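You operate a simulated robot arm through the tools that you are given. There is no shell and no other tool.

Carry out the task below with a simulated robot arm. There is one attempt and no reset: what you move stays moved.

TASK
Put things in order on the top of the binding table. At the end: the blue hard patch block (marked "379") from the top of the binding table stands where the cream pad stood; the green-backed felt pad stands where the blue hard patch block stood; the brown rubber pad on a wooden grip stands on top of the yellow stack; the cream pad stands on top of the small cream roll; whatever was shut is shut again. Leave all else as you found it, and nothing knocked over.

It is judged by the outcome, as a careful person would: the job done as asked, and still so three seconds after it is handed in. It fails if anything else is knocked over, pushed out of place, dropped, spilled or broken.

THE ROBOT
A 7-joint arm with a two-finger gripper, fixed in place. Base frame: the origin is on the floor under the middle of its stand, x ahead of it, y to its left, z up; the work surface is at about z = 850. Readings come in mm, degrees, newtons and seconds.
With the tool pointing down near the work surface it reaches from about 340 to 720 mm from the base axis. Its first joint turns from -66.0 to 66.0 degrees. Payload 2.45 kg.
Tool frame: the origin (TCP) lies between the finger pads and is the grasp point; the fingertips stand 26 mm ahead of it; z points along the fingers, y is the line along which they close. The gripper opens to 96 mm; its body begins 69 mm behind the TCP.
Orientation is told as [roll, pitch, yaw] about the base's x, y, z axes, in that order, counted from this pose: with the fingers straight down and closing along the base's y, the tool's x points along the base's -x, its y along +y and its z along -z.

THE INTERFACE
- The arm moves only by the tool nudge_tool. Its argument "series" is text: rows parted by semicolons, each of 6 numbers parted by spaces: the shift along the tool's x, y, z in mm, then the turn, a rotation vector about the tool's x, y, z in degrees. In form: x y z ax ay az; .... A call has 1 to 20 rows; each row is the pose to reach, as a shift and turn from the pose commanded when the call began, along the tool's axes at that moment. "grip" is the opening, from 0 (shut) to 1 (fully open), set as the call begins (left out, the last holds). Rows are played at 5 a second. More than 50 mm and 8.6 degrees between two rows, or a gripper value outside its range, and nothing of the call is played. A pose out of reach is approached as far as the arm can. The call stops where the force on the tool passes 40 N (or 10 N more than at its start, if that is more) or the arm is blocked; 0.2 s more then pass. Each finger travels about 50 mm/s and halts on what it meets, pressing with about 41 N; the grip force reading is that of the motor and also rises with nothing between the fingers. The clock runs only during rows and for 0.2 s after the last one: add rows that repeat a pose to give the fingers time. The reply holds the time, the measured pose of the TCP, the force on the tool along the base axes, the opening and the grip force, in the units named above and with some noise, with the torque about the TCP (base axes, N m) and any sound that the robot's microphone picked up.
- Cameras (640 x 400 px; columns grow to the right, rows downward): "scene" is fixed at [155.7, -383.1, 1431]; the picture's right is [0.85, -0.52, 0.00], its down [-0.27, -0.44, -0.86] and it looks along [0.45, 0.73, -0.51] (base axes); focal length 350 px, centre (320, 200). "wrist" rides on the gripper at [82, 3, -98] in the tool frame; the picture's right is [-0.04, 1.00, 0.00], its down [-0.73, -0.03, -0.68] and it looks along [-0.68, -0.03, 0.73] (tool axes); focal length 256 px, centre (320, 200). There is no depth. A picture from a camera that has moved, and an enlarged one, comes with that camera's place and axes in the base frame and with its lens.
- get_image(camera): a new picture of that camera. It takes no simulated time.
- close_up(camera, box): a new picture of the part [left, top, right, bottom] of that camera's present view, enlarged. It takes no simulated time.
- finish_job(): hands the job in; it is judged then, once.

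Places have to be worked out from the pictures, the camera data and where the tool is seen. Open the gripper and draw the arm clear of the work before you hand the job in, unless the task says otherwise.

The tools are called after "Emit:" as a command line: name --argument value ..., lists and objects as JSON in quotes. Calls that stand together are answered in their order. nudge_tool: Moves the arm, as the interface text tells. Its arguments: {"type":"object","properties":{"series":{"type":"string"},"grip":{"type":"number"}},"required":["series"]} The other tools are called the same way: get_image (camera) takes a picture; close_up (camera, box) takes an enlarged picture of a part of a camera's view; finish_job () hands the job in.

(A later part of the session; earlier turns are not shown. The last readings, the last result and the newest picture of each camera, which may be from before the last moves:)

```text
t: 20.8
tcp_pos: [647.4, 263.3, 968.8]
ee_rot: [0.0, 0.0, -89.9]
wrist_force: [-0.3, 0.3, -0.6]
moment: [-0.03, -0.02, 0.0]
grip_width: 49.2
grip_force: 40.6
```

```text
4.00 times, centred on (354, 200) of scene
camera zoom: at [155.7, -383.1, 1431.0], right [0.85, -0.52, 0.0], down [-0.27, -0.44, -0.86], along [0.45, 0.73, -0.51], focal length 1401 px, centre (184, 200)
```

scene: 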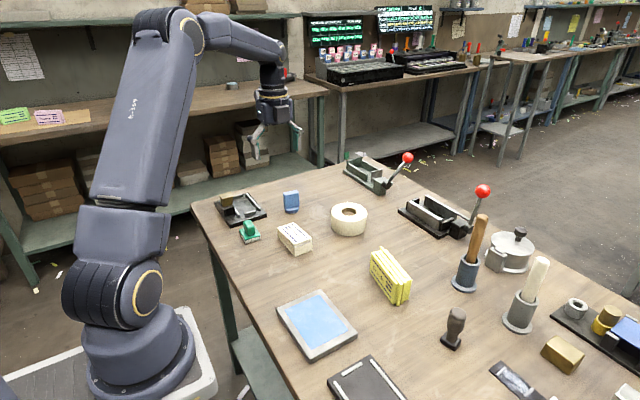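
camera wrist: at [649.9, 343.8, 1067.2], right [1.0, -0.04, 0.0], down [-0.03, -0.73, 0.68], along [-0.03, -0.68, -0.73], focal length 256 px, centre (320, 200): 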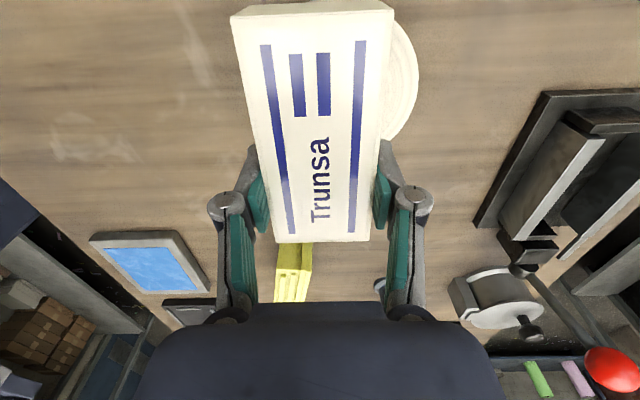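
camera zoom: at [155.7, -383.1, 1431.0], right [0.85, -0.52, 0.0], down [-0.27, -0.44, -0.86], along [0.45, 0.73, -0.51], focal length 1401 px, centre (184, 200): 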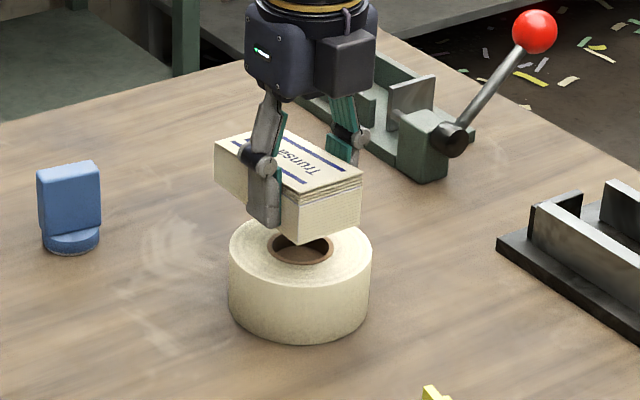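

The roll's centre reads about (660, 279) from both cameras; the pad is held 20 mm off-centre, so the tool should be at about (660, 259.5). I'll go outward and down to just above contact.

Emit:
nudge_tool --series "-1 3 8 0 0 0; -2 6 16 0 0 0; -3 9 24 0 0 0; -4 12.5 32 0 0 0; -4 12.5 32 0 0 0"

Emit:
get_image --camera "wrist"

Emit:
close_up --camera "scene" --box '[300, 180, 396, 240]'

```text
t: 22.0
tcp_pos: [661.3, 259.3, 936.7]
ee_rot: [-0.1, 0.0, -89.9]
wrist_force: [-0.1, 0.5, -1.0]
moment: [-0.02, -0.04, -0.02]
grip_width: 49.3
grip_force: 40.3
```

```text
taken
camera wrist: at [663.3, 339.2, 1035.7], right [1.0, -0.04, 0.0], down [-0.03, -0.73, 0.68], along [-0.03, -0.68, -0.73], focal length 256 px, centre (320, 200)
```

wrist: 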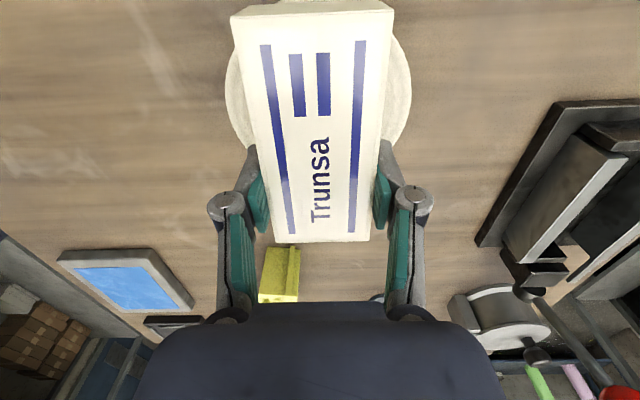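

```text
6.67 times, centred on (348, 210) of scene
camera zoom: at [155.7, -383.1, 1431.0], right [0.85, -0.52, 0.0], down [-0.27, -0.44, -0.86], along [0.45, 0.73, -0.51], focal length 2335 px, centre (133, 133)
```

zoom: 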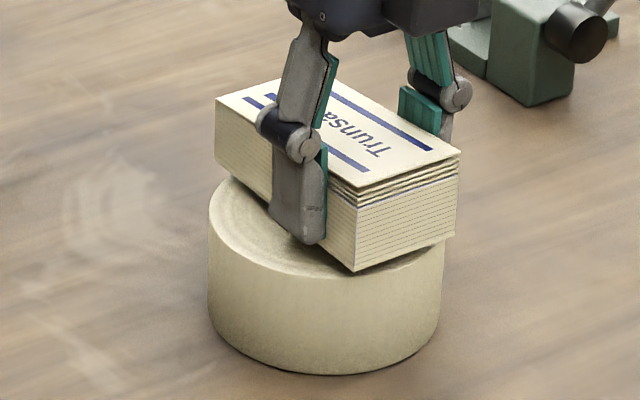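

The pad is centred over the roll within about 2 mm, roughly 9 mm above it. I'll descend gently and watch the force.

Emit:
nudge_tool --series "0 -1 2 0 0 0; 0 -1 4 0 0 0; 0 -1 6 0 0 0; 0 -1 7 0 0 0; 0 -1 7 0 0 0"

Emit:
close_up --camera "scene" --box '[300, 180, 396, 240]'

```text
t: 23.2
tcp_pos: [658.7, 258.1, 930.1]
ee_rot: [0.0, 0.0, -90.1]
wrist_force: [-1.1, -0.1, -0.9]
moment: [0.01, -0.02, -0.01]
grip_width: 49.3
grip_force: 40.7
```

```text
6.67 times, centred on (348, 210) of scene
camera zoom: at [155.7, -383.1, 1431.0], right [0.85, -0.52, 0.0], down [-0.27, -0.44, -0.86], along [0.45, 0.73, -0.51], focal length 2335 px, centre (133, 133)
```

zoom: 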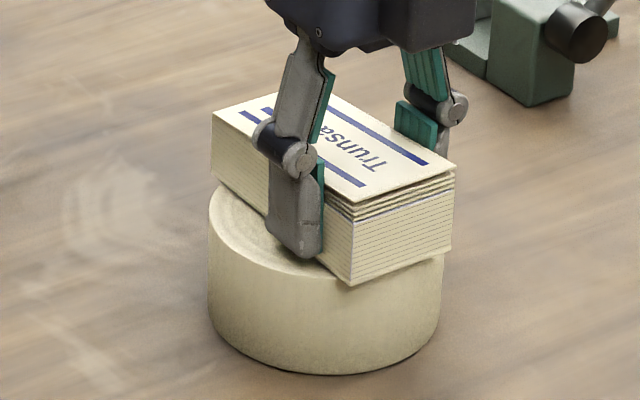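

No contact yet; continuing in 1 mm steps.

Emit:
nudge_tool --series "0 0.5 1 0 0 0; 0 0.5 2 0 0 0; 0 0.5 3 0 0 0; 0 0.5 3 0 0 0"

Emit:
close_up --camera "scene" --box '[300, 180, 396, 240]'

```text
t: 24.2
tcp_pos: [659.3, 259.3, 929.5]
ee_rot: [0.0, 0.1, -90.0]
wrist_force: [-2.2, -1.2, 6.7]
moment: [0.14, 0.11, 0.03]
grip_width: 48.8
grip_force: 40.9
```

```text
6.67 times, centred on (348, 210) of scene
camera zoom: at [155.4, -383.2, 1431.0], right [0.85, -0.52, 0.0], down [-0.27, -0.44, -0.86], along [0.45, 0.73, -0.51], focal length 2335 px, centre (133, 133)
```

zoom: 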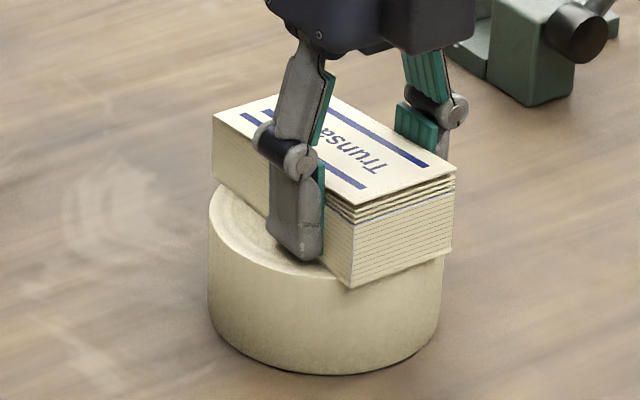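

Contact at about 7 N. I'll ease the pressure slightly, then open the fingers.

Emit:
nudge_tool --series "0 0 -1.2 0 0 0; 0 0 -1.2 0 0 0"

Emit:
nudge_tool --series "0 0 0 0 0 0; 0 0 0 0 0 0; 0 0 0 0 0 0; 0 0 0 0 0 0; 0 0 0 0 0 0" --grip 0.85

Emit:
close_up --camera "scene" --box '[300, 180, 396, 240]'

Emit:
get_image --camera "wrist"

```text
t: 24.8
tcp_pos: [659.3, 259.1, 929.2]
ee_rot: [0.0, -0.1, -90.0]
wrist_force: [0.6, 0.0, 0.0]
moment: [0.03, -0.05, -0.01]
grip_width: 49.3
grip_force: 40.4
```

```text
t: 26.0
tcp_pos: [658.7, 260.0, 929.3]
ee_rot: [0.0, -0.1, -90.0]
wrist_force: [0.6, -0.7, 0.0]
moment: [0.03, 0.01, -0.03]
grip_width: 81.5
grip_force: 0.0
```

```text
6.67 times, centred on (348, 210) of scene
camera zoom: at [155.7, -383.1, 1431.0], right [0.85, -0.52, 0.0], down [-0.27, -0.44, -0.86], along [0.45, 0.73, -0.51], focal length 2335 px, centre (133, 133)
```

zoom: 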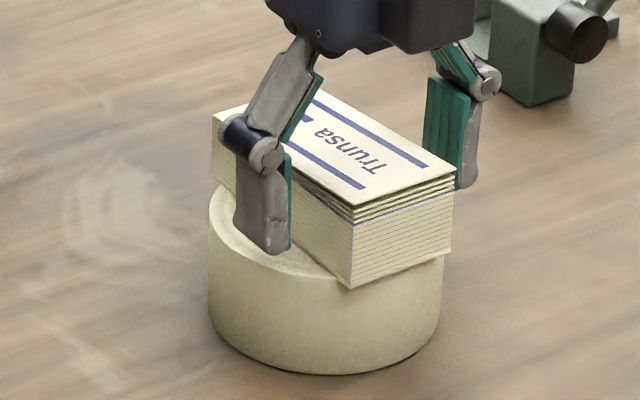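

```text
taken
camera wrist: at [662.3, 339.9, 1028.3], right [1.0, -0.04, 0.0], down [-0.03, -0.73, 0.68], along [-0.03, -0.68, -0.73], focal length 256 px, centre (320, 200)
```

wrist: 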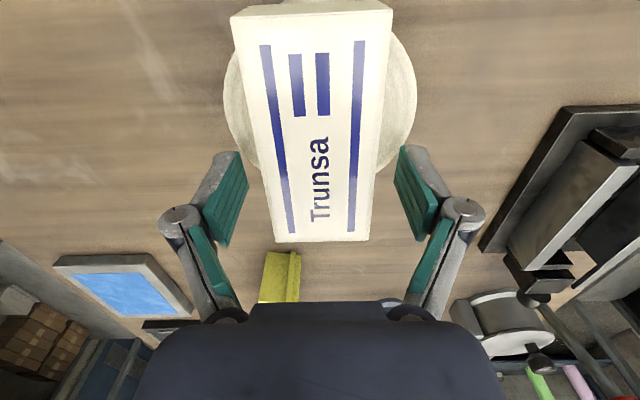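

The pad rests on the roll. I'll withdraw upward, sliding slightly toward −y (parallel to the pad sides) to stay in reach.

Emit:
nudge_tool --series "-2 0 -12 0 0 0; -6 0 -24 0 0 0; -12 0 -36 0 0 0; -18 0 -50 0 0 0; -24 0 -70 0 0 0; -40 -30 -90 0 0 0; -40 -60 -100 0 0 0; -40 -60 -100 0 0 0"

Emit:
get_image --camera "scene"

Emit:
close_up --camera "scene" --box '[300, 180, 396, 240]'

Emit:
get_image --camera "wrist"

```text
t: 27.8
tcp_pos: [598.7, 218.6, 1025.9]
ee_rot: [0.0, -0.1, -90.0]
wrist_force: [0.3, 0.9, -0.2]
moment: [-0.02, 0.01, 0.0]
grip_width: 81.6
grip_force: 0.0
```

```text
taken
```

scene: 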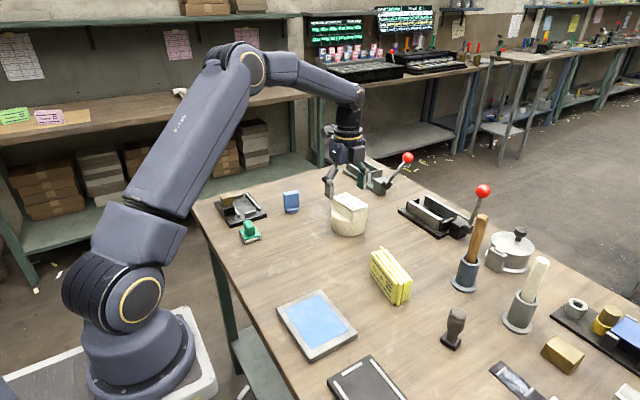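

```text
6.67 times, centred on (348, 210) of scene
camera zoom: at [155.6, -383.1, 1431.0], right [0.85, -0.52, 0.0], down [-0.27, -0.44, -0.86], along [0.45, 0.73, -0.51], focal length 2335 px, centre (133, 133)
```

zoom: 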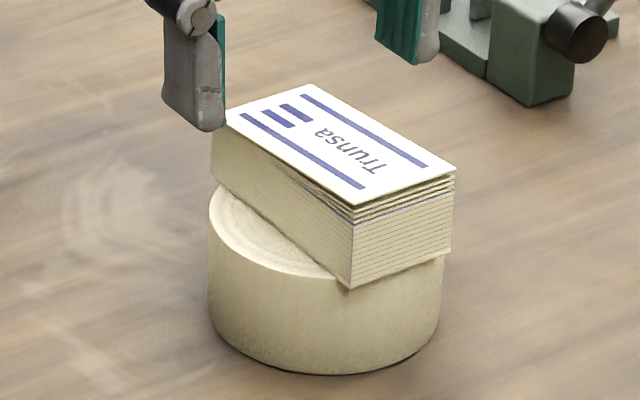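

```text
taken
camera wrist: at [601.7, 298.6, 1125.2], right [1.0, -0.04, 0.0], down [-0.03, -0.73, 0.68], along [-0.03, -0.68, -0.73], focal length 256 px, centre (320, 200)
```

wrist: 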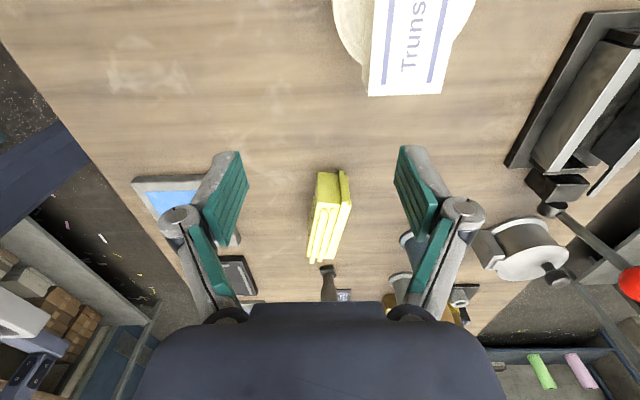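

The cream pad sits stably on the roll. Next is the blue block: I'll rotate back to yaw 0 while moving over toward it at safe height.

Emit:
nudge_tool --series "0 -20 0 0 0 -8; 10 -40 0 0 0 -16; 30 -60 0 0 0 -24; 50 -80 0 0 0 -32; 70 -99 0 0 0 -40; 90 -99 0 0 0 -48; 110 -99 0 0 0 -56; 130 -99 0 0 0 -64; 150 -99 6 0 0 -72; 170 -99 6 0 0 -80; 190 -99 6 0 0 -88; 200 -99 6 0 0 -90; 200 -99 6 0 0 -90" --grip 1

Emit:
get_image --camera "wrist"

Emit:
close_up --camera "wrist" --box '[280, 100, 440, 200]'

```text
t: 30.6
tcp_pos: [499.6, 420.2, 1021.8]
ee_rot: [0.1, 0.0, 0.0]
wrist_force: [-0.3, 1.1, 0.0]
moment: [0.0, 0.04, -0.04]
grip_width: 96.0
grip_force: 0.0
```

```text
taken
camera wrist: at [417.3, 422.5, 1120.7], right [0.04, 1.0, 0.0], down [0.73, -0.03, 0.68], along [0.68, -0.03, -0.73], focal length 256 px, centre (320, 200)
```

wrist: 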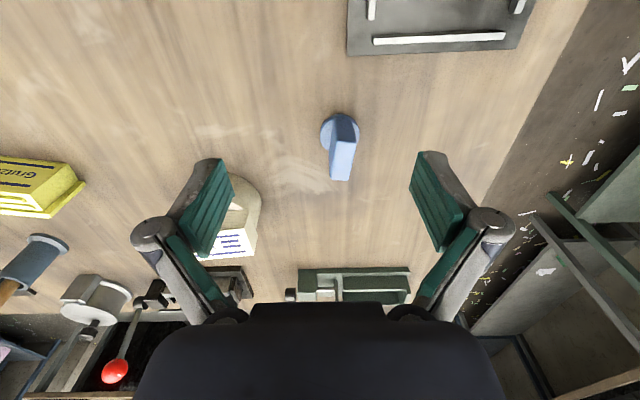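

```text
4.00 times, centred on (360, 150) of wrist
camera zoom: at [417.3, 422.5, 1120.7], right [0.04, 1.0, 0.0], down [0.73, -0.03, 0.68], along [0.68, -0.03, -0.73], focal length 1024 px, centre (160, 400)
```

zoom: 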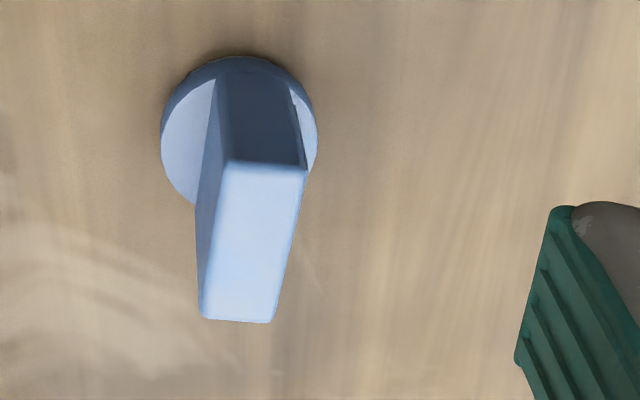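

The blue block's round foot is centred near (563, 438.5), its fin about 46×19 mm, turned about −8.6°, top z≈910. I'll align the yaw and come to a pre-grasp position above it.

Emit:
nudge_tool --series "-16 6 10 0 0 2.8; -32 12 30 0 0 5.6; -44 18 50 0 0 8.5; -48 19.3 62 0 0 8.6; -48 19.3 62 0 0 8.6"

Emit:
get_image --camera "wrist"

Emit:
close_up --camera "wrist" --box '[240, 110, 400, 210]'

```text
t: 31.8
tcp_pos: [548.5, 439.9, 959.8]
ee_rot: [0.0, 0.0, -8.6]
wrist_force: [0.3, -0.3, -0.2]
moment: [0.04, 0.0, 0.02]
grip_width: 96.0
grip_force: 0.1
```

```text
taken
camera wrist: at [467.6, 454.2, 1058.0], right [0.19, 0.98, 0.0], down [0.72, -0.14, 0.68], along [0.67, -0.13, -0.73], focal length 256 px, centre (320, 200)
```

wrist: 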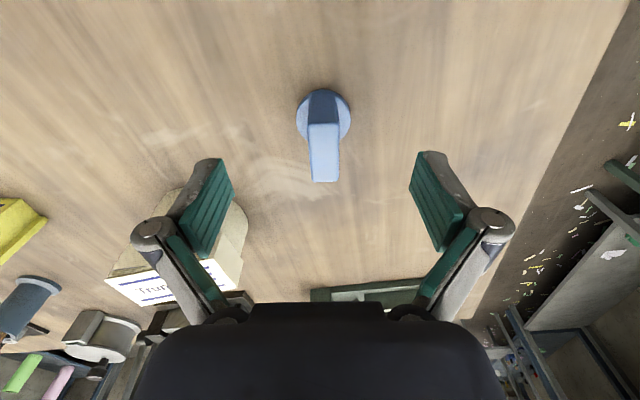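

```text
4.00 times, centred on (320, 160) of wrist
camera zoom: at [467.6, 454.2, 1058.0], right [0.19, 0.98, 0.0], down [0.72, -0.14, 0.68], along [0.67, -0.13, -0.73], focal length 1024 px, centre (320, 360)
```

zoom: 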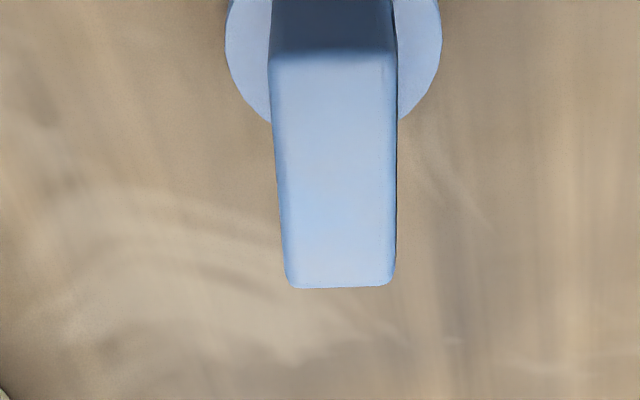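

The fin is aligned with the fingers (about 1.7 mm off-centre, which I'll correct), block centre ≈ (563, 439). Descending to grip the fin above the foot.

Emit:
nudge_tool --series "-2 1 15 0 0 0; -4 1.7 30 0 0 0; -6 1.7 45 0 0 0; -8 1.7 57 0 0 0; -8 1.7 66 0 0 0; -8 1.7 66 0 0 0"

Emit:
get_image --camera "wrist"

Emit:
close_up --camera "scene" --box '[240, 170, 336, 230]'

```text
t: 33.2
tcp_pos: [551.3, 437.3, 894.9]
ee_rot: [0.0, 0.0, -8.6]
wrist_force: [-0.8, 0.5, -0.6]
moment: [-0.01, 0.01, -0.01]
grip_width: 95.9
grip_force: 0.0
out of reach, approached as far as the arm can: row 3, 4, 5, 6
```

```text
taken
camera wrist: at [471.7, 451.3, 993.2], right [0.19, 0.98, 0.0], down [0.72, -0.14, 0.68], along [0.67, -0.13, -0.73], focal length 256 px, centre (320, 200)
```

wrist: 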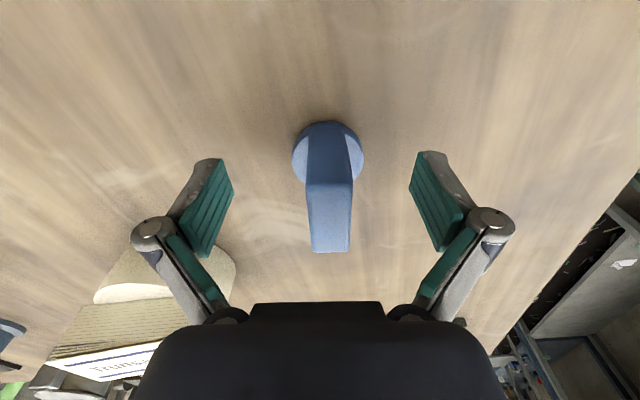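

```text
6.67 times, centred on (288, 200) of scene
camera zoom: at [155.7, -383.1, 1431.0], right [0.85, -0.52, 0.0], down [-0.27, -0.44, -0.86], along [0.45, 0.73, -0.51], focal length 2335 px, centre (533, 200)
```

zoom: 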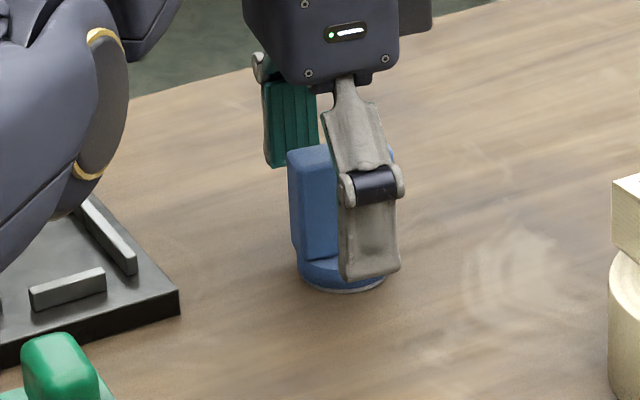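

The arm hit its reach limit about 12 mm short of the fin's centre with the tool vertical. I'll tilt the tool 10° outward about the closing axis (finger faces stay parallel to the fin) to gain reach, and correct the 4 mm sideways offset.

Emit:
nudge_tool --series "0 0 -6 0 0 0; -1 1 -6 0 -5 0; -3 3.8 -5 0 -10 0; -6.6 3.8 -3 0 -10 0; -6.6 3.8 -2 0 -10 0; -6.6 3.8 -2 0 -10 0"

Emit:
get_image --camera "wrist"

Emit:
close_up --camera "scene" --box '[240, 170, 336, 230]'

```text
t: 34.6
tcp_pos: [568.7, 450.2, 897.4]
ee_rot: [-0.1, -9.9, -8.6]
wrist_force: [0.9, -0.2, -0.6]
moment: [0.0, -0.02, -0.01]
grip_width: 96.1
grip_force: 0.1
out of reach, approached as far as the arm can: row 2, 3, 4, 5, 6
```

```text
taken
camera wrist: at [472.1, 467.4, 980.7], right [0.19, 0.98, 0.01], down [0.59, -0.12, 0.8], along [0.78, -0.15, -0.61], focal length 256 px, centre (320, 200)
```

wrist: 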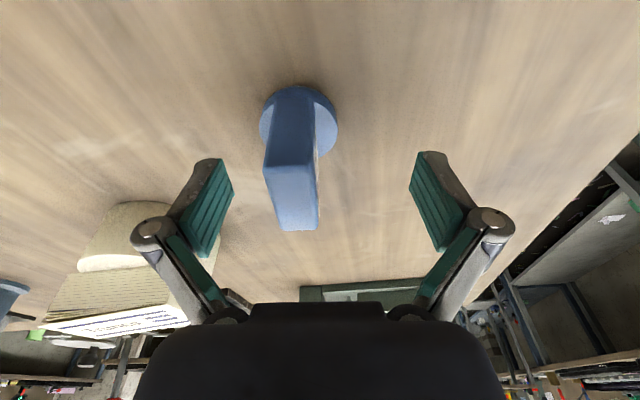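

```text
6.67 times, centred on (288, 200) of scene
camera zoom: at [155.7, -383.1, 1431.0], right [0.85, -0.52, 0.0], down [-0.27, -0.44, -0.86], along [0.45, 0.73, -0.51], focal length 2335 px, centre (533, 200)
```

zoom: 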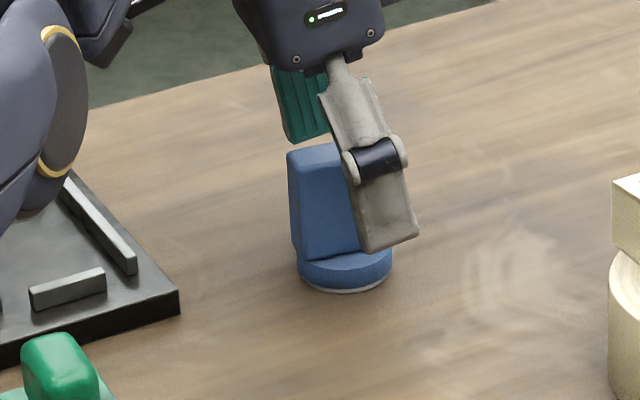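

The solver overshot: the tool is now at (568.7, 450.2), nothing touched, with the fin about 11.5 mm to the tool's −y side. I'll correct back in small steps so the fin is centred between the fingers.

Emit:
nudge_tool --series "2 -4 0 0 0 0; 4 -8 -0.5 0 0 0; 5.9 -11.5 -1 0 0 0; 5.9 -11.5 -1 0 0 0"

Emit:
get_image --camera "wrist"

Emit:
close_up --camera "scene" --box '[240, 170, 336, 230]'

```text
t: 35.6
tcp_pos: [570.3, 448.8, 897.4]
ee_rot: [0.0, -10.0, -8.6]
wrist_force: [0.1, 0.1, 0.5]
moment: [-0.01, 0.01, 0.05]
grip_width: 95.9
grip_force: 0.1
out of reach, approached as far as the arm can: row 1, 2, 3, 4
```

```text
taken
camera wrist: at [474.0, 465.7, 980.6], right [0.19, 0.98, 0.01], down [0.59, -0.12, 0.8], along [0.78, -0.15, -0.61], focal length 256 px, centre (320, 200)
```

wrist: 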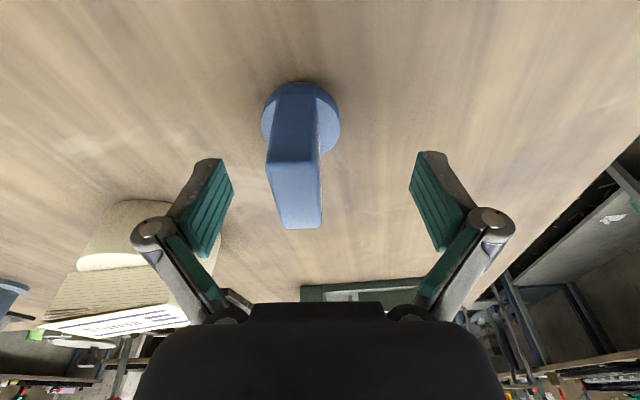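

```text
6.67 times, centred on (288, 200) of scene
camera zoom: at [155.7, -383.1, 1431.0], right [0.85, -0.52, 0.0], down [-0.27, -0.44, -0.86], along [0.45, 0.73, -0.51], focal length 2335 px, centre (533, 200)
```

zoom: 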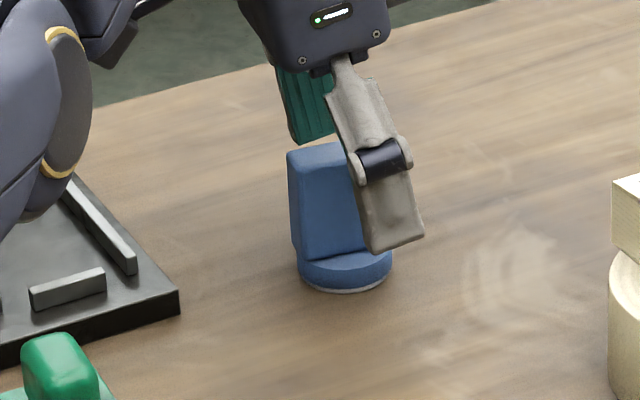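

The arm appears to be locked near its straight-elbow singularity (only tangential motion works). I'll back out upward and inward, clear of the block, then reconsider the approach.

Emit:
nudge_tool --series "0 -2 -15 0 0 0; 0 -5 -31 0 0 0; 0 -8 -47 0 0 0; 0 -10.7 -63 0 0 0; 12 -14 -75 0 0 0; 30 -20 -85 0 0 0; 30 -20 -85 0 0 0"

Emit:
get_image --camera "wrist"

Emit:
get_image --camera "scene"

```text
t: 37.2
tcp_pos: [546.0, 465.5, 978.1]
ee_rot: [0.1, -9.9, -8.6]
wrist_force: [0.0, -0.6, 0.0]
moment: [-0.01, 0.0, 0.02]
grip_width: 95.9
grip_force: 0.1
out of reach, approached as far as the arm can: row 1, 2, 3, 4, 5, 6, 7
```

```text
taken
camera wrist: at [450.2, 483.2, 1061.0], right [0.19, 0.98, 0.01], down [0.59, -0.12, 0.8], along [0.78, -0.15, -0.61], focal length 256 px, centre (320, 200)
```

wrist: 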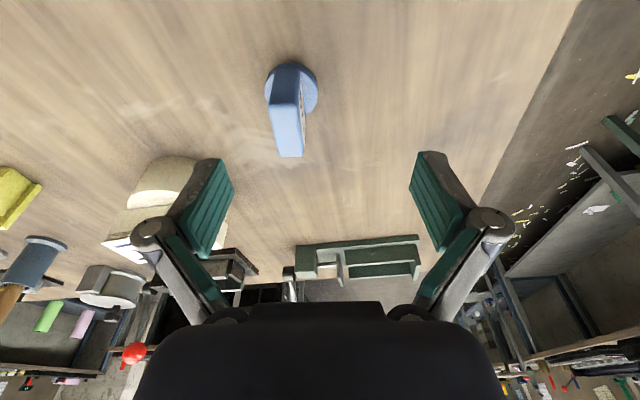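

```text
taken
```

scene: 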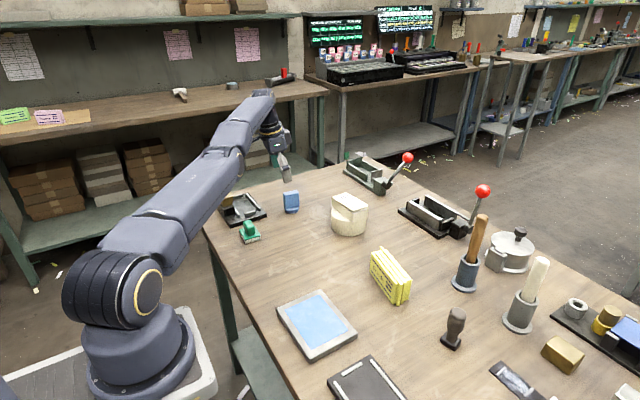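

The arm is stretched straight. I'll command a larger inward retreat with the tilt removed to bend the elbow again.

Emit:
nudge_tool --series "8 -14 -6 0 2 0; 16 -28 -12 0 4 0; 24 -42 -18 0 6 0; 32 -56 -24 0 8 0; 41 -72 -29 0 10 0; 41 -72 -29 0 10 0"

Emit:
get_image --camera "wrist"

```text
t: 38.6
tcp_pos: [529.9, 446.7, 1013.4]
ee_rot: [-0.1, 0.1, -8.6]
wrist_force: [0.1, 0.8, 0.5]
moment: [0.01, -0.02, 0.0]
grip_width: 96.2
grip_force: 0.1
out of reach, approached as far as the arm can: row 1, 2, 3, 4, 5, 6
```

```text
taken
camera wrist: at [449.2, 461.2, 1112.2], right [0.19, 0.98, 0.0], down [0.72, -0.14, 0.68], along [0.67, -0.13, -0.73], focal length 256 px, centre (320, 200)
```

wrist: 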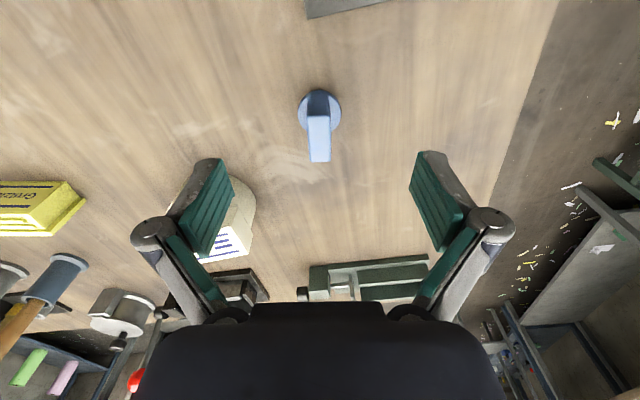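

Still on the stretched boundary; a larger inward step should break out.

Emit:
nudge_tool --series "28 -38 0 0 0 0; 56 -76 0 0 0 0; 67 -91 0 0 0 0; 67 -91 0 0 0 0"

Emit:
get_image --camera "scene"

```text
t: 39.6
tcp_pos: [527.8, 447.9, 1021.7]
ee_rot: [0.1, 0.1, -8.6]
wrist_force: [0.6, -0.3, 0.1]
moment: [0.0, 0.01, -0.04]
grip_width: 95.9
grip_force: 0.1
out of reach, approached as far as the arm can: row 1, 2, 3, 4
```

```text
taken
```

scene: 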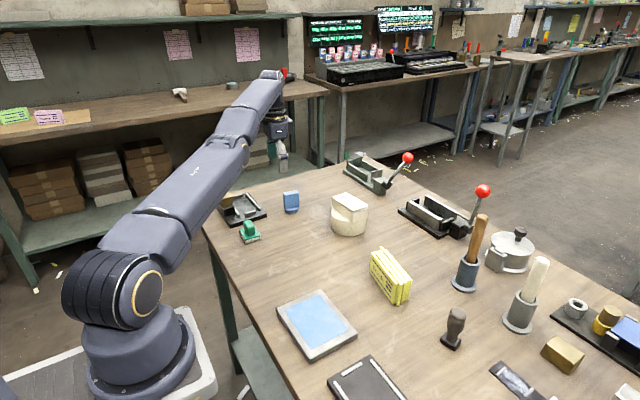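

The elbow is exactly straight; a downward move should let it bend the normal way. There is ~85 mm of clearance over the block, so I'll go down a little while moving inward.

Emit:
nudge_tool --series "4 -6 15 0 0 0; 8 -12 30 0 0 0; 14 -20 45 0 0 0; 25 -35 48 0 0 0; 40 -55 48 0 0 0; 40 -55 48 0 0 0"

Emit:
get_image --camera "wrist"

```text
t: 41.0
tcp_pos: [530.5, 451.1, 984.9]
ee_rot: [-0.1, 0.0, -8.5]
wrist_force: [0.1, 0.2, 0.2]
moment: [-0.02, -0.03, 0.0]
grip_width: 96.0
grip_force: 0.1
out of reach, approached as far as the arm can: row 1, 2, 3, 4, 5, 6
```

```text
taken
camera wrist: at [450.2, 465.8, 1083.8], right [0.19, 0.98, 0.0], down [0.72, -0.14, 0.68], along [0.67, -0.13, -0.73], focal length 256 px, centre (320, 200)
```

wrist: 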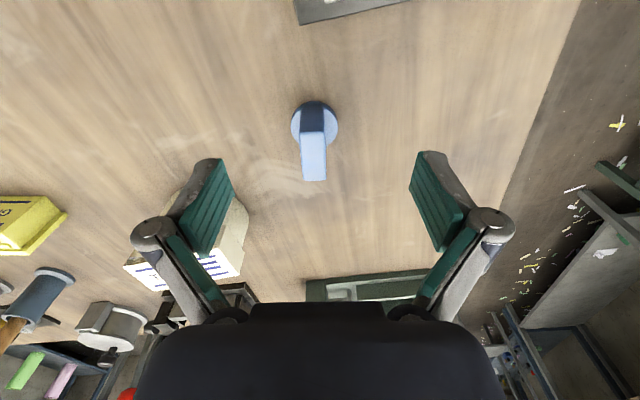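

Still on the boundary. The earlier recovery worked with a large sideways swing, so I'll swing toward the table's middle (clear at this height).

Emit:
nudge_tool --series "4 -44 -3 0 0 0; 10 -88 -6 0 0 0; 20 -132 -10 0 0 0; 35 -175 -15 0 0 0; 50 -200 -15 0 0 0; 50 -200 -15 0 0 0"

Emit:
get_image --camera "scene"

```text
t: 42.4
tcp_pos: [598.5, 370.8, 1006.6]
ee_rot: [0.1, 0.2, -8.5]
wrist_force: [0.3, -0.3, -0.4]
moment: [0.03, -0.02, 0.01]
grip_width: 96.1
grip_force: 0.0
out of reach, approached as far as the arm can: row 1, 2, 3, 4, 5, 6
```

```text
taken
```

scene: 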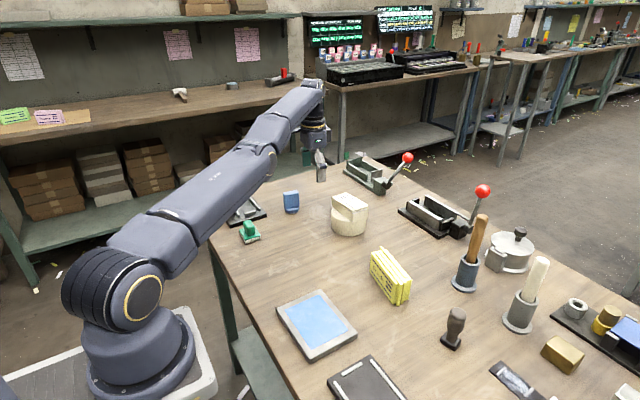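

The arm swung but the elbow is still straight. Tilting the fingers inward (the elbow's natural bending sense) should free it; the area around at this height is clear.

Emit:
nudge_tool --series "0 0 -10 0 5 0; 5 -5 -15 0 10 0; 15 -15 -15 0 15 0; 30 -30 -15 0 20 0; 45 -45 -15 0 20 0; 45 -45 -15 0 20 0"

Emit:
get_image --camera "scene"

```text
t: 43.8
tcp_pos: [545.4, 331.3, 1024.1]
ee_rot: [0.0, 20.0, -8.6]
wrist_force: [-0.1, -0.2, -0.1]
moment: [-0.01, 0.01, 0.01]
grip_width: 96.1
grip_force: 0.1
out of reach, approached as far as the arm can: row 1, 2, 3, 4
```

```text
taken
```

scene: 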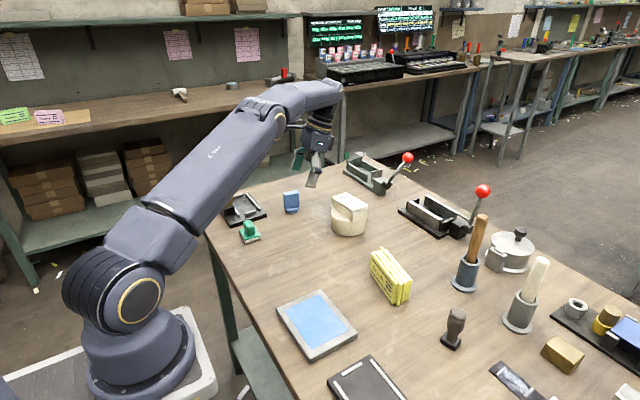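

The elbow is free again. I'll move inward and bring the tool back to vertical.

Emit:
nudge_tool --series "20 -3 5 0 0 0; 40 -6 10 0 -5 0; 55 -9 15 0 -10 0; 70 -11 19 0 -15 0; 71.7 -11.2 19.7 0 -20 0; 71.7 -11.2 19.7 0 -20 0"

Emit:
get_image --camera "scene"

Emit:
get_image --camera "wrist"

```text
t: 45.2
tcp_pos: [470.3, 332.5, 1030.4]
ee_rot: [0.0, -0.1, -8.5]
wrist_force: [-0.1, -0.2, 0.3]
moment: [-0.01, 0.01, 0.01]
grip_width: 96.1
grip_force: 0.0
```

```text
taken
```

scene: 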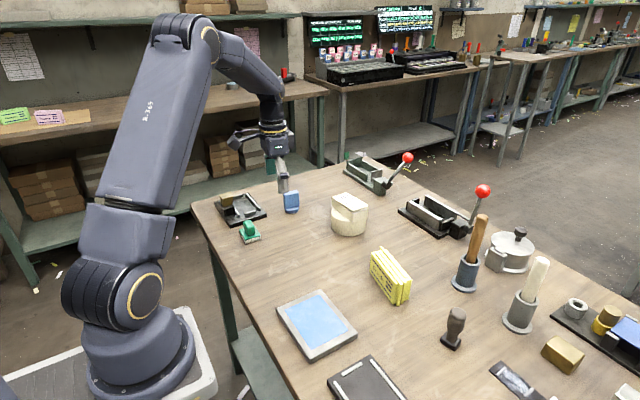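

```text
taken
camera wrist: at [389.5, 346.6, 1129.1], right [0.19, 0.98, 0.0], down [0.72, -0.14, 0.68], along [0.67, -0.13, -0.73], focal length 256 px, centre (320, 200)
```

wrist: 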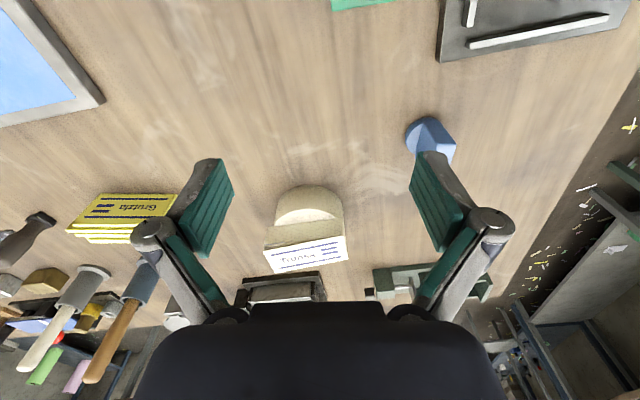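

Back to a normal elbow-up posture, nothing was disturbed. I'll now tilt 15° outward first, while well inside reach, and then approach the blue block from above.

Emit:
nudge_tool --series "0 0 0 0 -5 0; -10 25 0 0 -10 0; -20 50 5 0 -15 0; -32 78 15 0 -15 0; -44 100 30 0 -15 0; -52.8 117.7 45 0 -15 0; -52.8 117.7 45 0 -15 0"

Emit:
get_image --camera "wrist"

Emit:
get_image --camera "scene"

```text
t: 46.8
tcp_pos: [539.1, 440.3, 986.8]
ee_rot: [0.1, -14.9, -8.6]
wrist_force: [-0.1, -0.4, 0.0]
moment: [0.01, -0.01, -0.02]
grip_width: 95.8
grip_force: 0.0
```

```text
taken
camera wrist: at [436.8, 458.4, 1060.9], right [0.19, 0.98, 0.01], down [0.52, -0.11, 0.85], along [0.83, -0.15, -0.53], focal length 256 px, centre (320, 200)
```

wrist: 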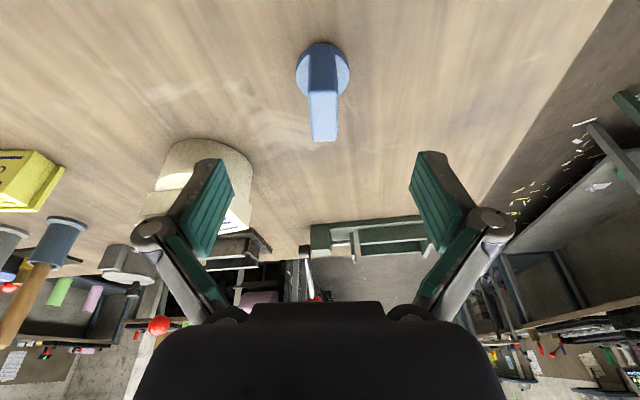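

```text
taken
```

scene: 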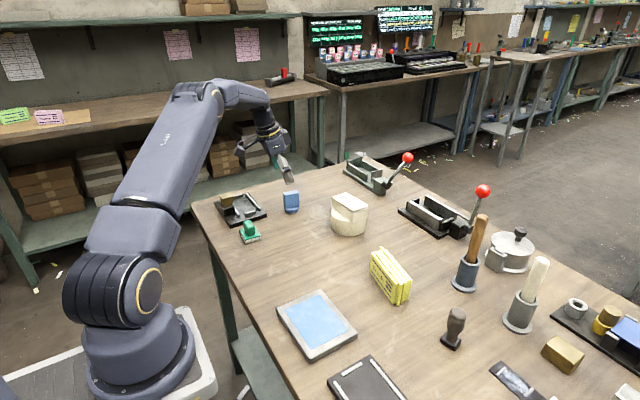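

The tilt gives plenty of reach now, and the fin's offset agrees with my earlier estimate (2.7 mm lateral, 24 mm ahead). Descending around the fin.

Emit:
nudge_tool --series "1 1 20 0 0 0; 2 2.7 40 0 0 0; 3 2.7 60 0 0 0; 4 2.7 78 0 0 0; 4.9 2.7 91.5 0 0 0; 4.9 2.7 91.5 0 0 0"

Emit:
get_image --camera "wrist"

Emit:
close_up --camera "scene" --box '[240, 170, 336, 230]'

```text
t: 48.2
tcp_pos: [559.1, 441.3, 895.9]
ee_rot: [0.1, -15.0, -8.7]
wrist_force: [0.9, 0.4, 0.3]
moment: [-0.01, -0.01, -0.03]
grip_width: 95.9
grip_force: 0.0
```

```text
taken
camera wrist: at [456.3, 458.9, 970.0], right [0.19, 0.98, 0.01], down [0.52, -0.11, 0.85], along [0.83, -0.15, -0.53], focal length 256 px, centre (320, 200)
```

wrist: 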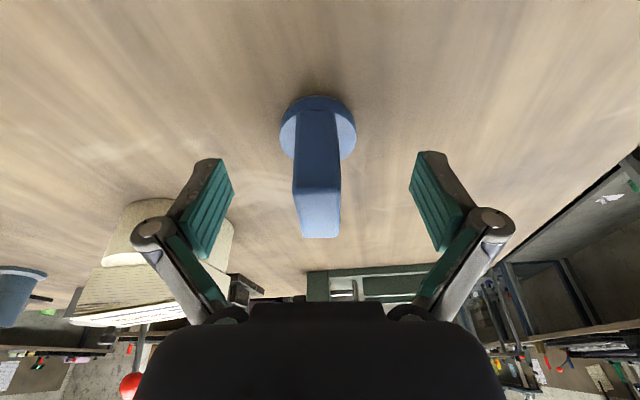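

```text
6.67 times, centred on (288, 200) of scene
camera zoom: at [155.7, -383.1, 1431.0], right [0.85, -0.52, 0.0], down [-0.27, -0.44, -0.86], along [0.45, 0.73, -0.51], focal length 2335 px, centre (533, 200)
```

zoom: 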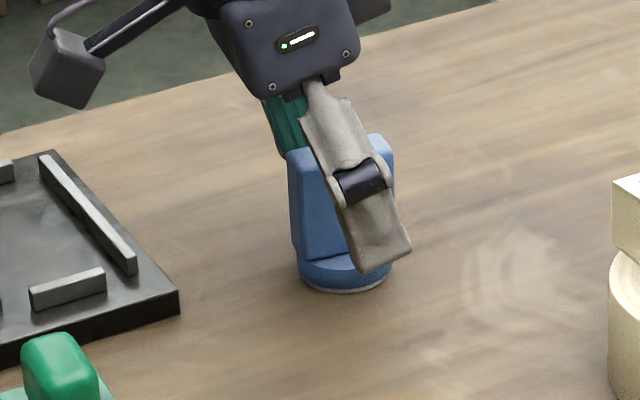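

The fin is well centred (within ~1.3 mm). I'll trim that and close the gripper.

Emit:
nudge_tool --series "0 -1.2 0 0 0 0; 0 -1.2 0 0 0 0; 0 -1.2 0 0 0 0; 0 -1.2 0 0 0 0; 0 -1.2 0 0 0 0; 0 -1.2 0 0 0 0; 0 -1.2 0 0 0 0; 0 -1.2 0 0 0 0" --grip 0

Emit:
get_image --camera "wrist"

Emit:
close_up --camera "scene" --box '[240, 170, 336, 230]'

```text
t: 50.0
tcp_pos: [557.9, 439.8, 895.8]
ee_rot: [0.0, -14.9, -8.6]
wrist_force: [-0.1, 0.3, 0.2]
moment: [-0.05, 0.04, 0.01]
grip_width: 19.2
grip_force: 40.3
```

```text
taken
camera wrist: at [456.1, 458.2, 970.0], right [0.19, 0.98, 0.01], down [0.52, -0.11, 0.85], along [0.83, -0.15, -0.53], focal length 256 px, centre (320, 200)
```

wrist: 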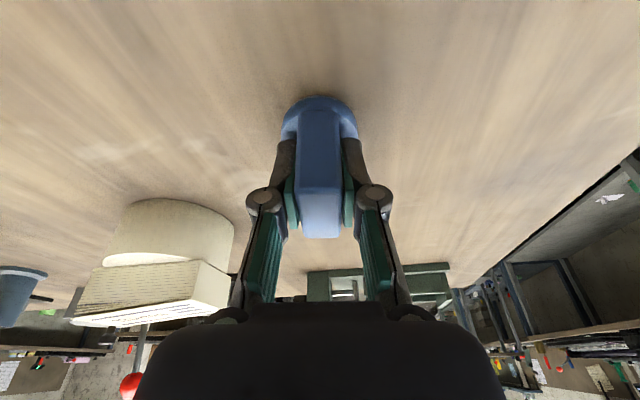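

```text
6.67 times, centred on (288, 200) of scene
camera zoom: at [155.6, -383.1, 1431.0], right [0.85, -0.52, 0.0], down [-0.27, -0.44, -0.86], along [0.45, 0.73, -0.51], focal length 2335 px, centre (533, 200)
```

zoom: 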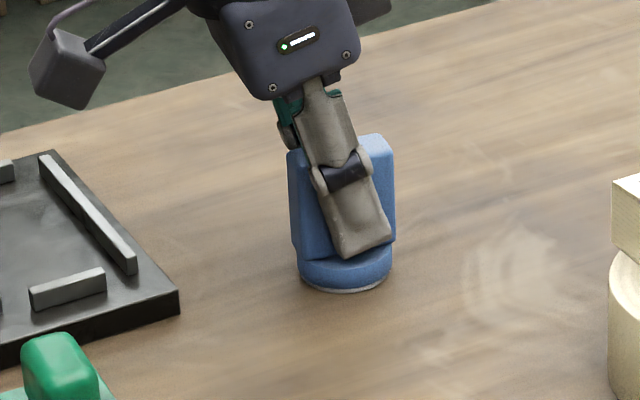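

Gripped at 19 mm with the block undisturbed; its original centre ≈ (563, 439). I'll lift 50 mm and carry it to over the cream pad's former spot (490.5, 290), keeping the same tilt.

Emit:
nudge_tool --series "-1.3 0 -5 0 0 0; -5 0 -19 0 0 0; -9 0 -34 0 0 0; -13 0 -48.3 0 0 0; -3 -30 -51 0 0 0; 7 -62 -53.5 0 0 0; 17 -94 -56 0 0 0; 26 -126 -58.7 0 0 0; 34.9 -158.4 -61.1 0 0 0; 34.9 -158.4 -61.1 0 0 0"

Emit:
get_image --camera "wrist"

Emit:
close_up --camera "scene" --box '[200, 160, 392, 280]'

```text
t: 52.2
tcp_pos: [485.7, 289.1, 945.4]
ee_rot: [0.0, -14.9, -8.7]
wrist_force: [0.5, -0.4, -1.8]
moment: [-0.05, 0.02, 0.01]
grip_width: 18.8
grip_force: 41.2
```

```text
taken
camera wrist: at [383.4, 306.6, 1019.8], right [0.19, 0.98, 0.01], down [0.52, -0.11, 0.85], along [0.83, -0.15, -0.53], focal length 256 px, centre (320, 200)
```

wrist: 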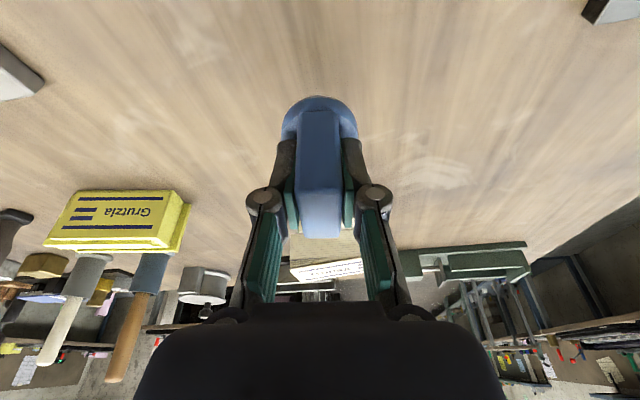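

```text
3.33 times, centred on (296, 220) of scene
camera zoom: at [155.6, -383.1, 1431.0], right [0.85, -0.52, 0.0], down [-0.27, -0.44, -0.86], along [0.45, 0.73, -0.51], focal length 1167 px, centre (400, 133)
```

zoom: 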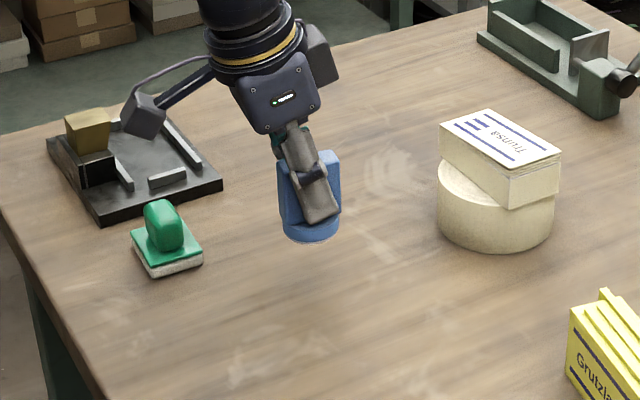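

The block hangs level over the target. I'll lower it to a few millimetres above the table.

Emit:
nudge_tool --series "3.1 0 11.6 0 0 0; 6.2 0 23.2 0 0 0; 9.1 0 33.8 0 0 0; 11.1 0.5 41.5 0 0 0; 11.1 0.5 41.5 0 0 0"

Emit:
close_up --camera "scene" --box '[240, 190, 352, 260]'

```text
t: 53.4
tcp_pos: [485.7, 292.0, 902.7]
ee_rot: [-0.1, -15.0, -8.7]
wrist_force: [0.2, -0.8, -0.5]
moment: [0.01, 0.0, 0.02]
grip_width: 18.9
grip_force: 41.3
```

```text
5.71 times, centred on (296, 225) of scene
camera zoom: at [155.7, -383.1, 1431.0], right [0.85, -0.52, 0.0], down [-0.27, -0.44, -0.86], along [0.45, 0.73, -0.51], focal length 2001 px, centre (457, 57)
```

zoom: 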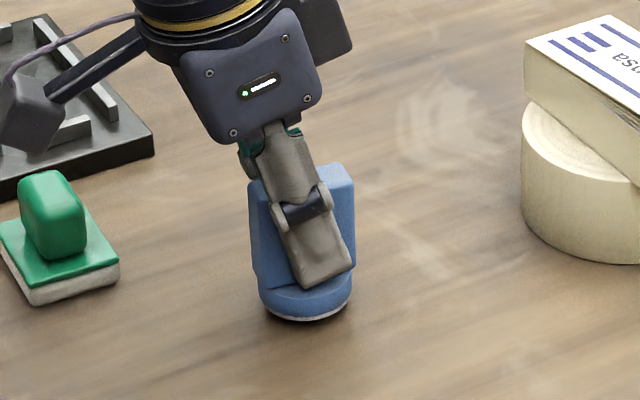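

About 6–7 mm to go; lowering gently while watching force.

Emit:
nudge_tool --series "0.4 0 1.45 0 0 0; 0.8 0 2.9 0 0 0; 1.2 0 4.35 0 0 0; 1.55 0 5.8 0 0 0; 1.55 0 5.8 0 0 0"

```text
t: 54.6
tcp_pos: [485.2, 290.3, 898.2]
ee_rot: [0.0, -15.0, -8.5]
wrist_force: [0.5, 1.2, -0.3]
moment: [0.05, -0.04, 0.01]
grip_width: 18.8
grip_force: 41.0
```

Still no contact force; another 2 mm in small steps.

Emit:
nudge_tool --series "0.26 0 1 0 0 0; 0.5 0 1.9 0 0 0; 0.5 0 1.9 0 0 0"

Emit:
close_up --camera "scene" --box '[262, 210, 326, 250]'

```text
t: 55.4
tcp_pos: [484.9, 292.0, 896.2]
ee_rot: [0.2, -15.0, -8.6]
wrist_force: [-5.8, -2.9, 15.3]
moment: [-0.12, 0.21, -0.01]
grip_width: 19.0
grip_force: 41.0
```

```text
10.00 times, centred on (294, 230) of scene
camera zoom: at [155.3, -383.3, 1431.0], right [0.85, -0.52, 0.0], down [-0.27, -0.44, -0.86], along [0.45, 0.73, -0.51], focal length 3502 px, centre (580, -100)
```

zoom: 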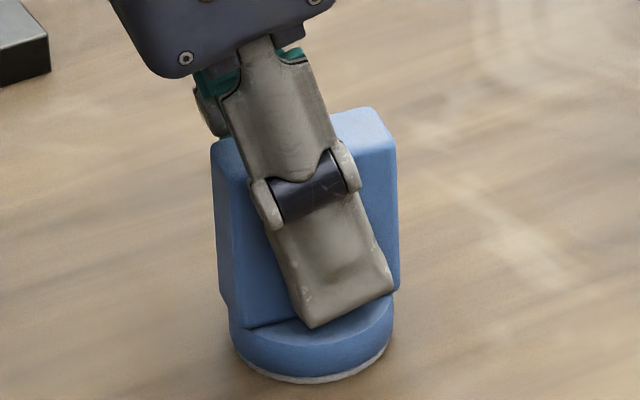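

Contact (15 N). Easing up a bit and then opening the fingers.

Emit:
nudge_tool --series "-0.25 0 -1 0 0 0; -0.25 0 -1 0 0 0"

Emit:
nudge_tool --series "0 0 0 0 0 0; 0 0 0 0 0 0; 0 0 0 0 0 0; 0 0 0 0 0 0; 0 0 0 0 0 0; 0 0 0 0 0 0" --grip 0.8

Emit:
close_up --camera "scene" --box '[262, 210, 326, 250]'

Emit:
get_image --camera "wrist"

```text
t: 56.0
tcp_pos: [484.5, 291.7, 895.9]
ee_rot: [0.0, -15.0, -8.6]
wrist_force: [-0.9, 0.0, 5.7]
moment: [0.01, -0.02, -0.02]
grip_width: 18.9
grip_force: 40.8
```

```text
t: 57.4
tcp_pos: [485.2, 291.0, 895.6]
ee_rot: [0.0, -15.0, -8.5]
wrist_force: [-0.2, -1.1, 0.1]
moment: [0.02, 0.01, -0.03]
grip_width: 76.7
grip_force: 0.0
```

```text
10.00 times, centred on (294, 230) of scene
camera zoom: at [155.7, -383.1, 1431.0], right [0.85, -0.52, 0.0], down [-0.27, -0.44, -0.86], along [0.45, 0.73, -0.51], focal length 3502 px, centre (580, -100)
```

zoom: 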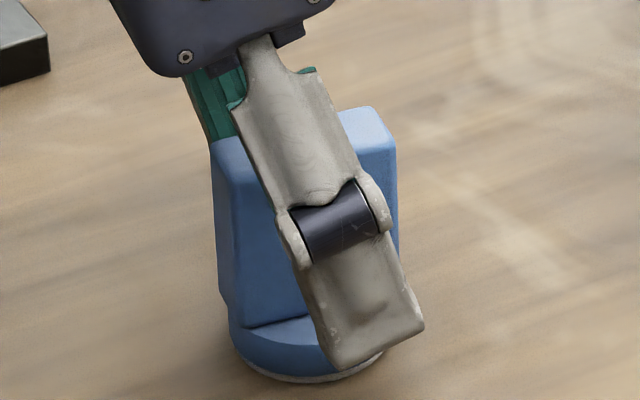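

```text
taken
camera wrist: at [382.4, 309.5, 970.1], right [0.19, 0.98, 0.01], down [0.52, -0.11, 0.85], along [0.83, -0.15, -0.53], focal length 256 px, centre (320, 200)
```

wrist: 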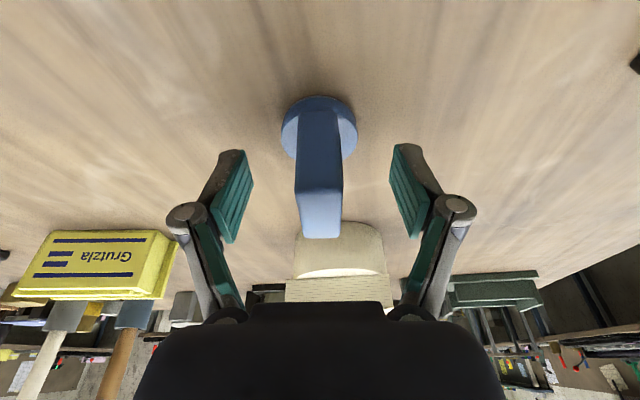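

The blue block stands on its own at the new spot. I'll rise straight up clear of it and then untilt.

Emit:
nudge_tool --series "-4 0 -15 0 0 0; -9 0 -33 0 0 0; -15 0 -56 0 0 0; -23.3 0 -87 0 0 0; -28 0 -105 0 0 0; -28 0 -105 0 7 0; -28 0 -105 0 15 0; -28 0 -105 0 15 0"

Emit:
close_up --camera "scene" --box '[230, 190, 326, 250]'

Emit:
get_image --camera "wrist"

```text
t: 59.2
tcp_pos: [485.9, 290.9, 1004.2]
ee_rot: [-0.1, 0.2, -8.6]
wrist_force: [0.7, -0.2, 0.6]
moment: [0.02, 0.0, 0.01]
grip_width: 76.8
grip_force: 0.1
```

```text
6.67 times, centred on (278, 220) of scene
camera zoom: at [155.7, -383.1, 1431.0], right [0.85, -0.52, 0.0], down [-0.27, -0.44, -0.86], along [0.45, 0.73, -0.51], focal length 2335 px, centre (600, 67)
```

zoom: 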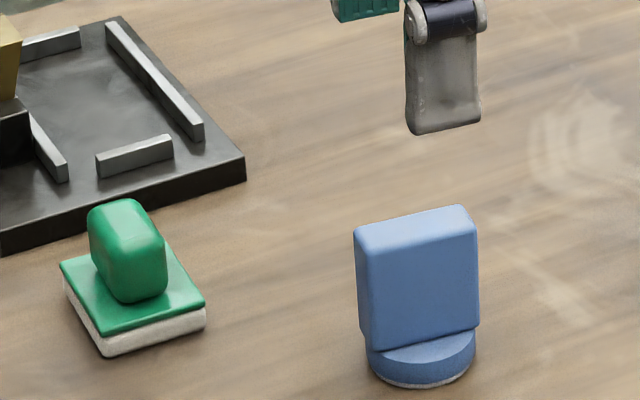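

```text
taken
camera wrist: at [404.8, 305.5, 1103.6], right [0.19, 0.98, 0.0], down [0.72, -0.14, 0.68], along [0.67, -0.13, -0.73], focal length 256 px, centre (320, 200)
```

wrist: 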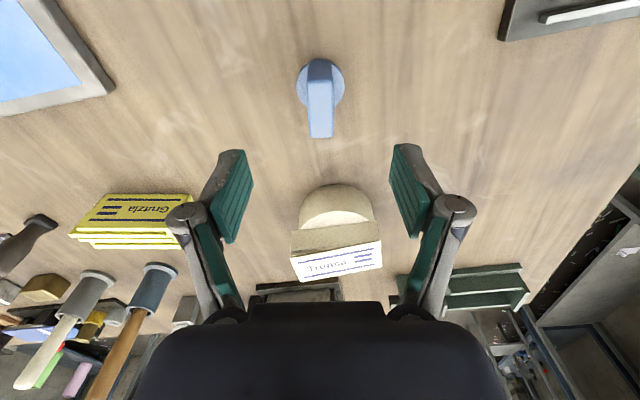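

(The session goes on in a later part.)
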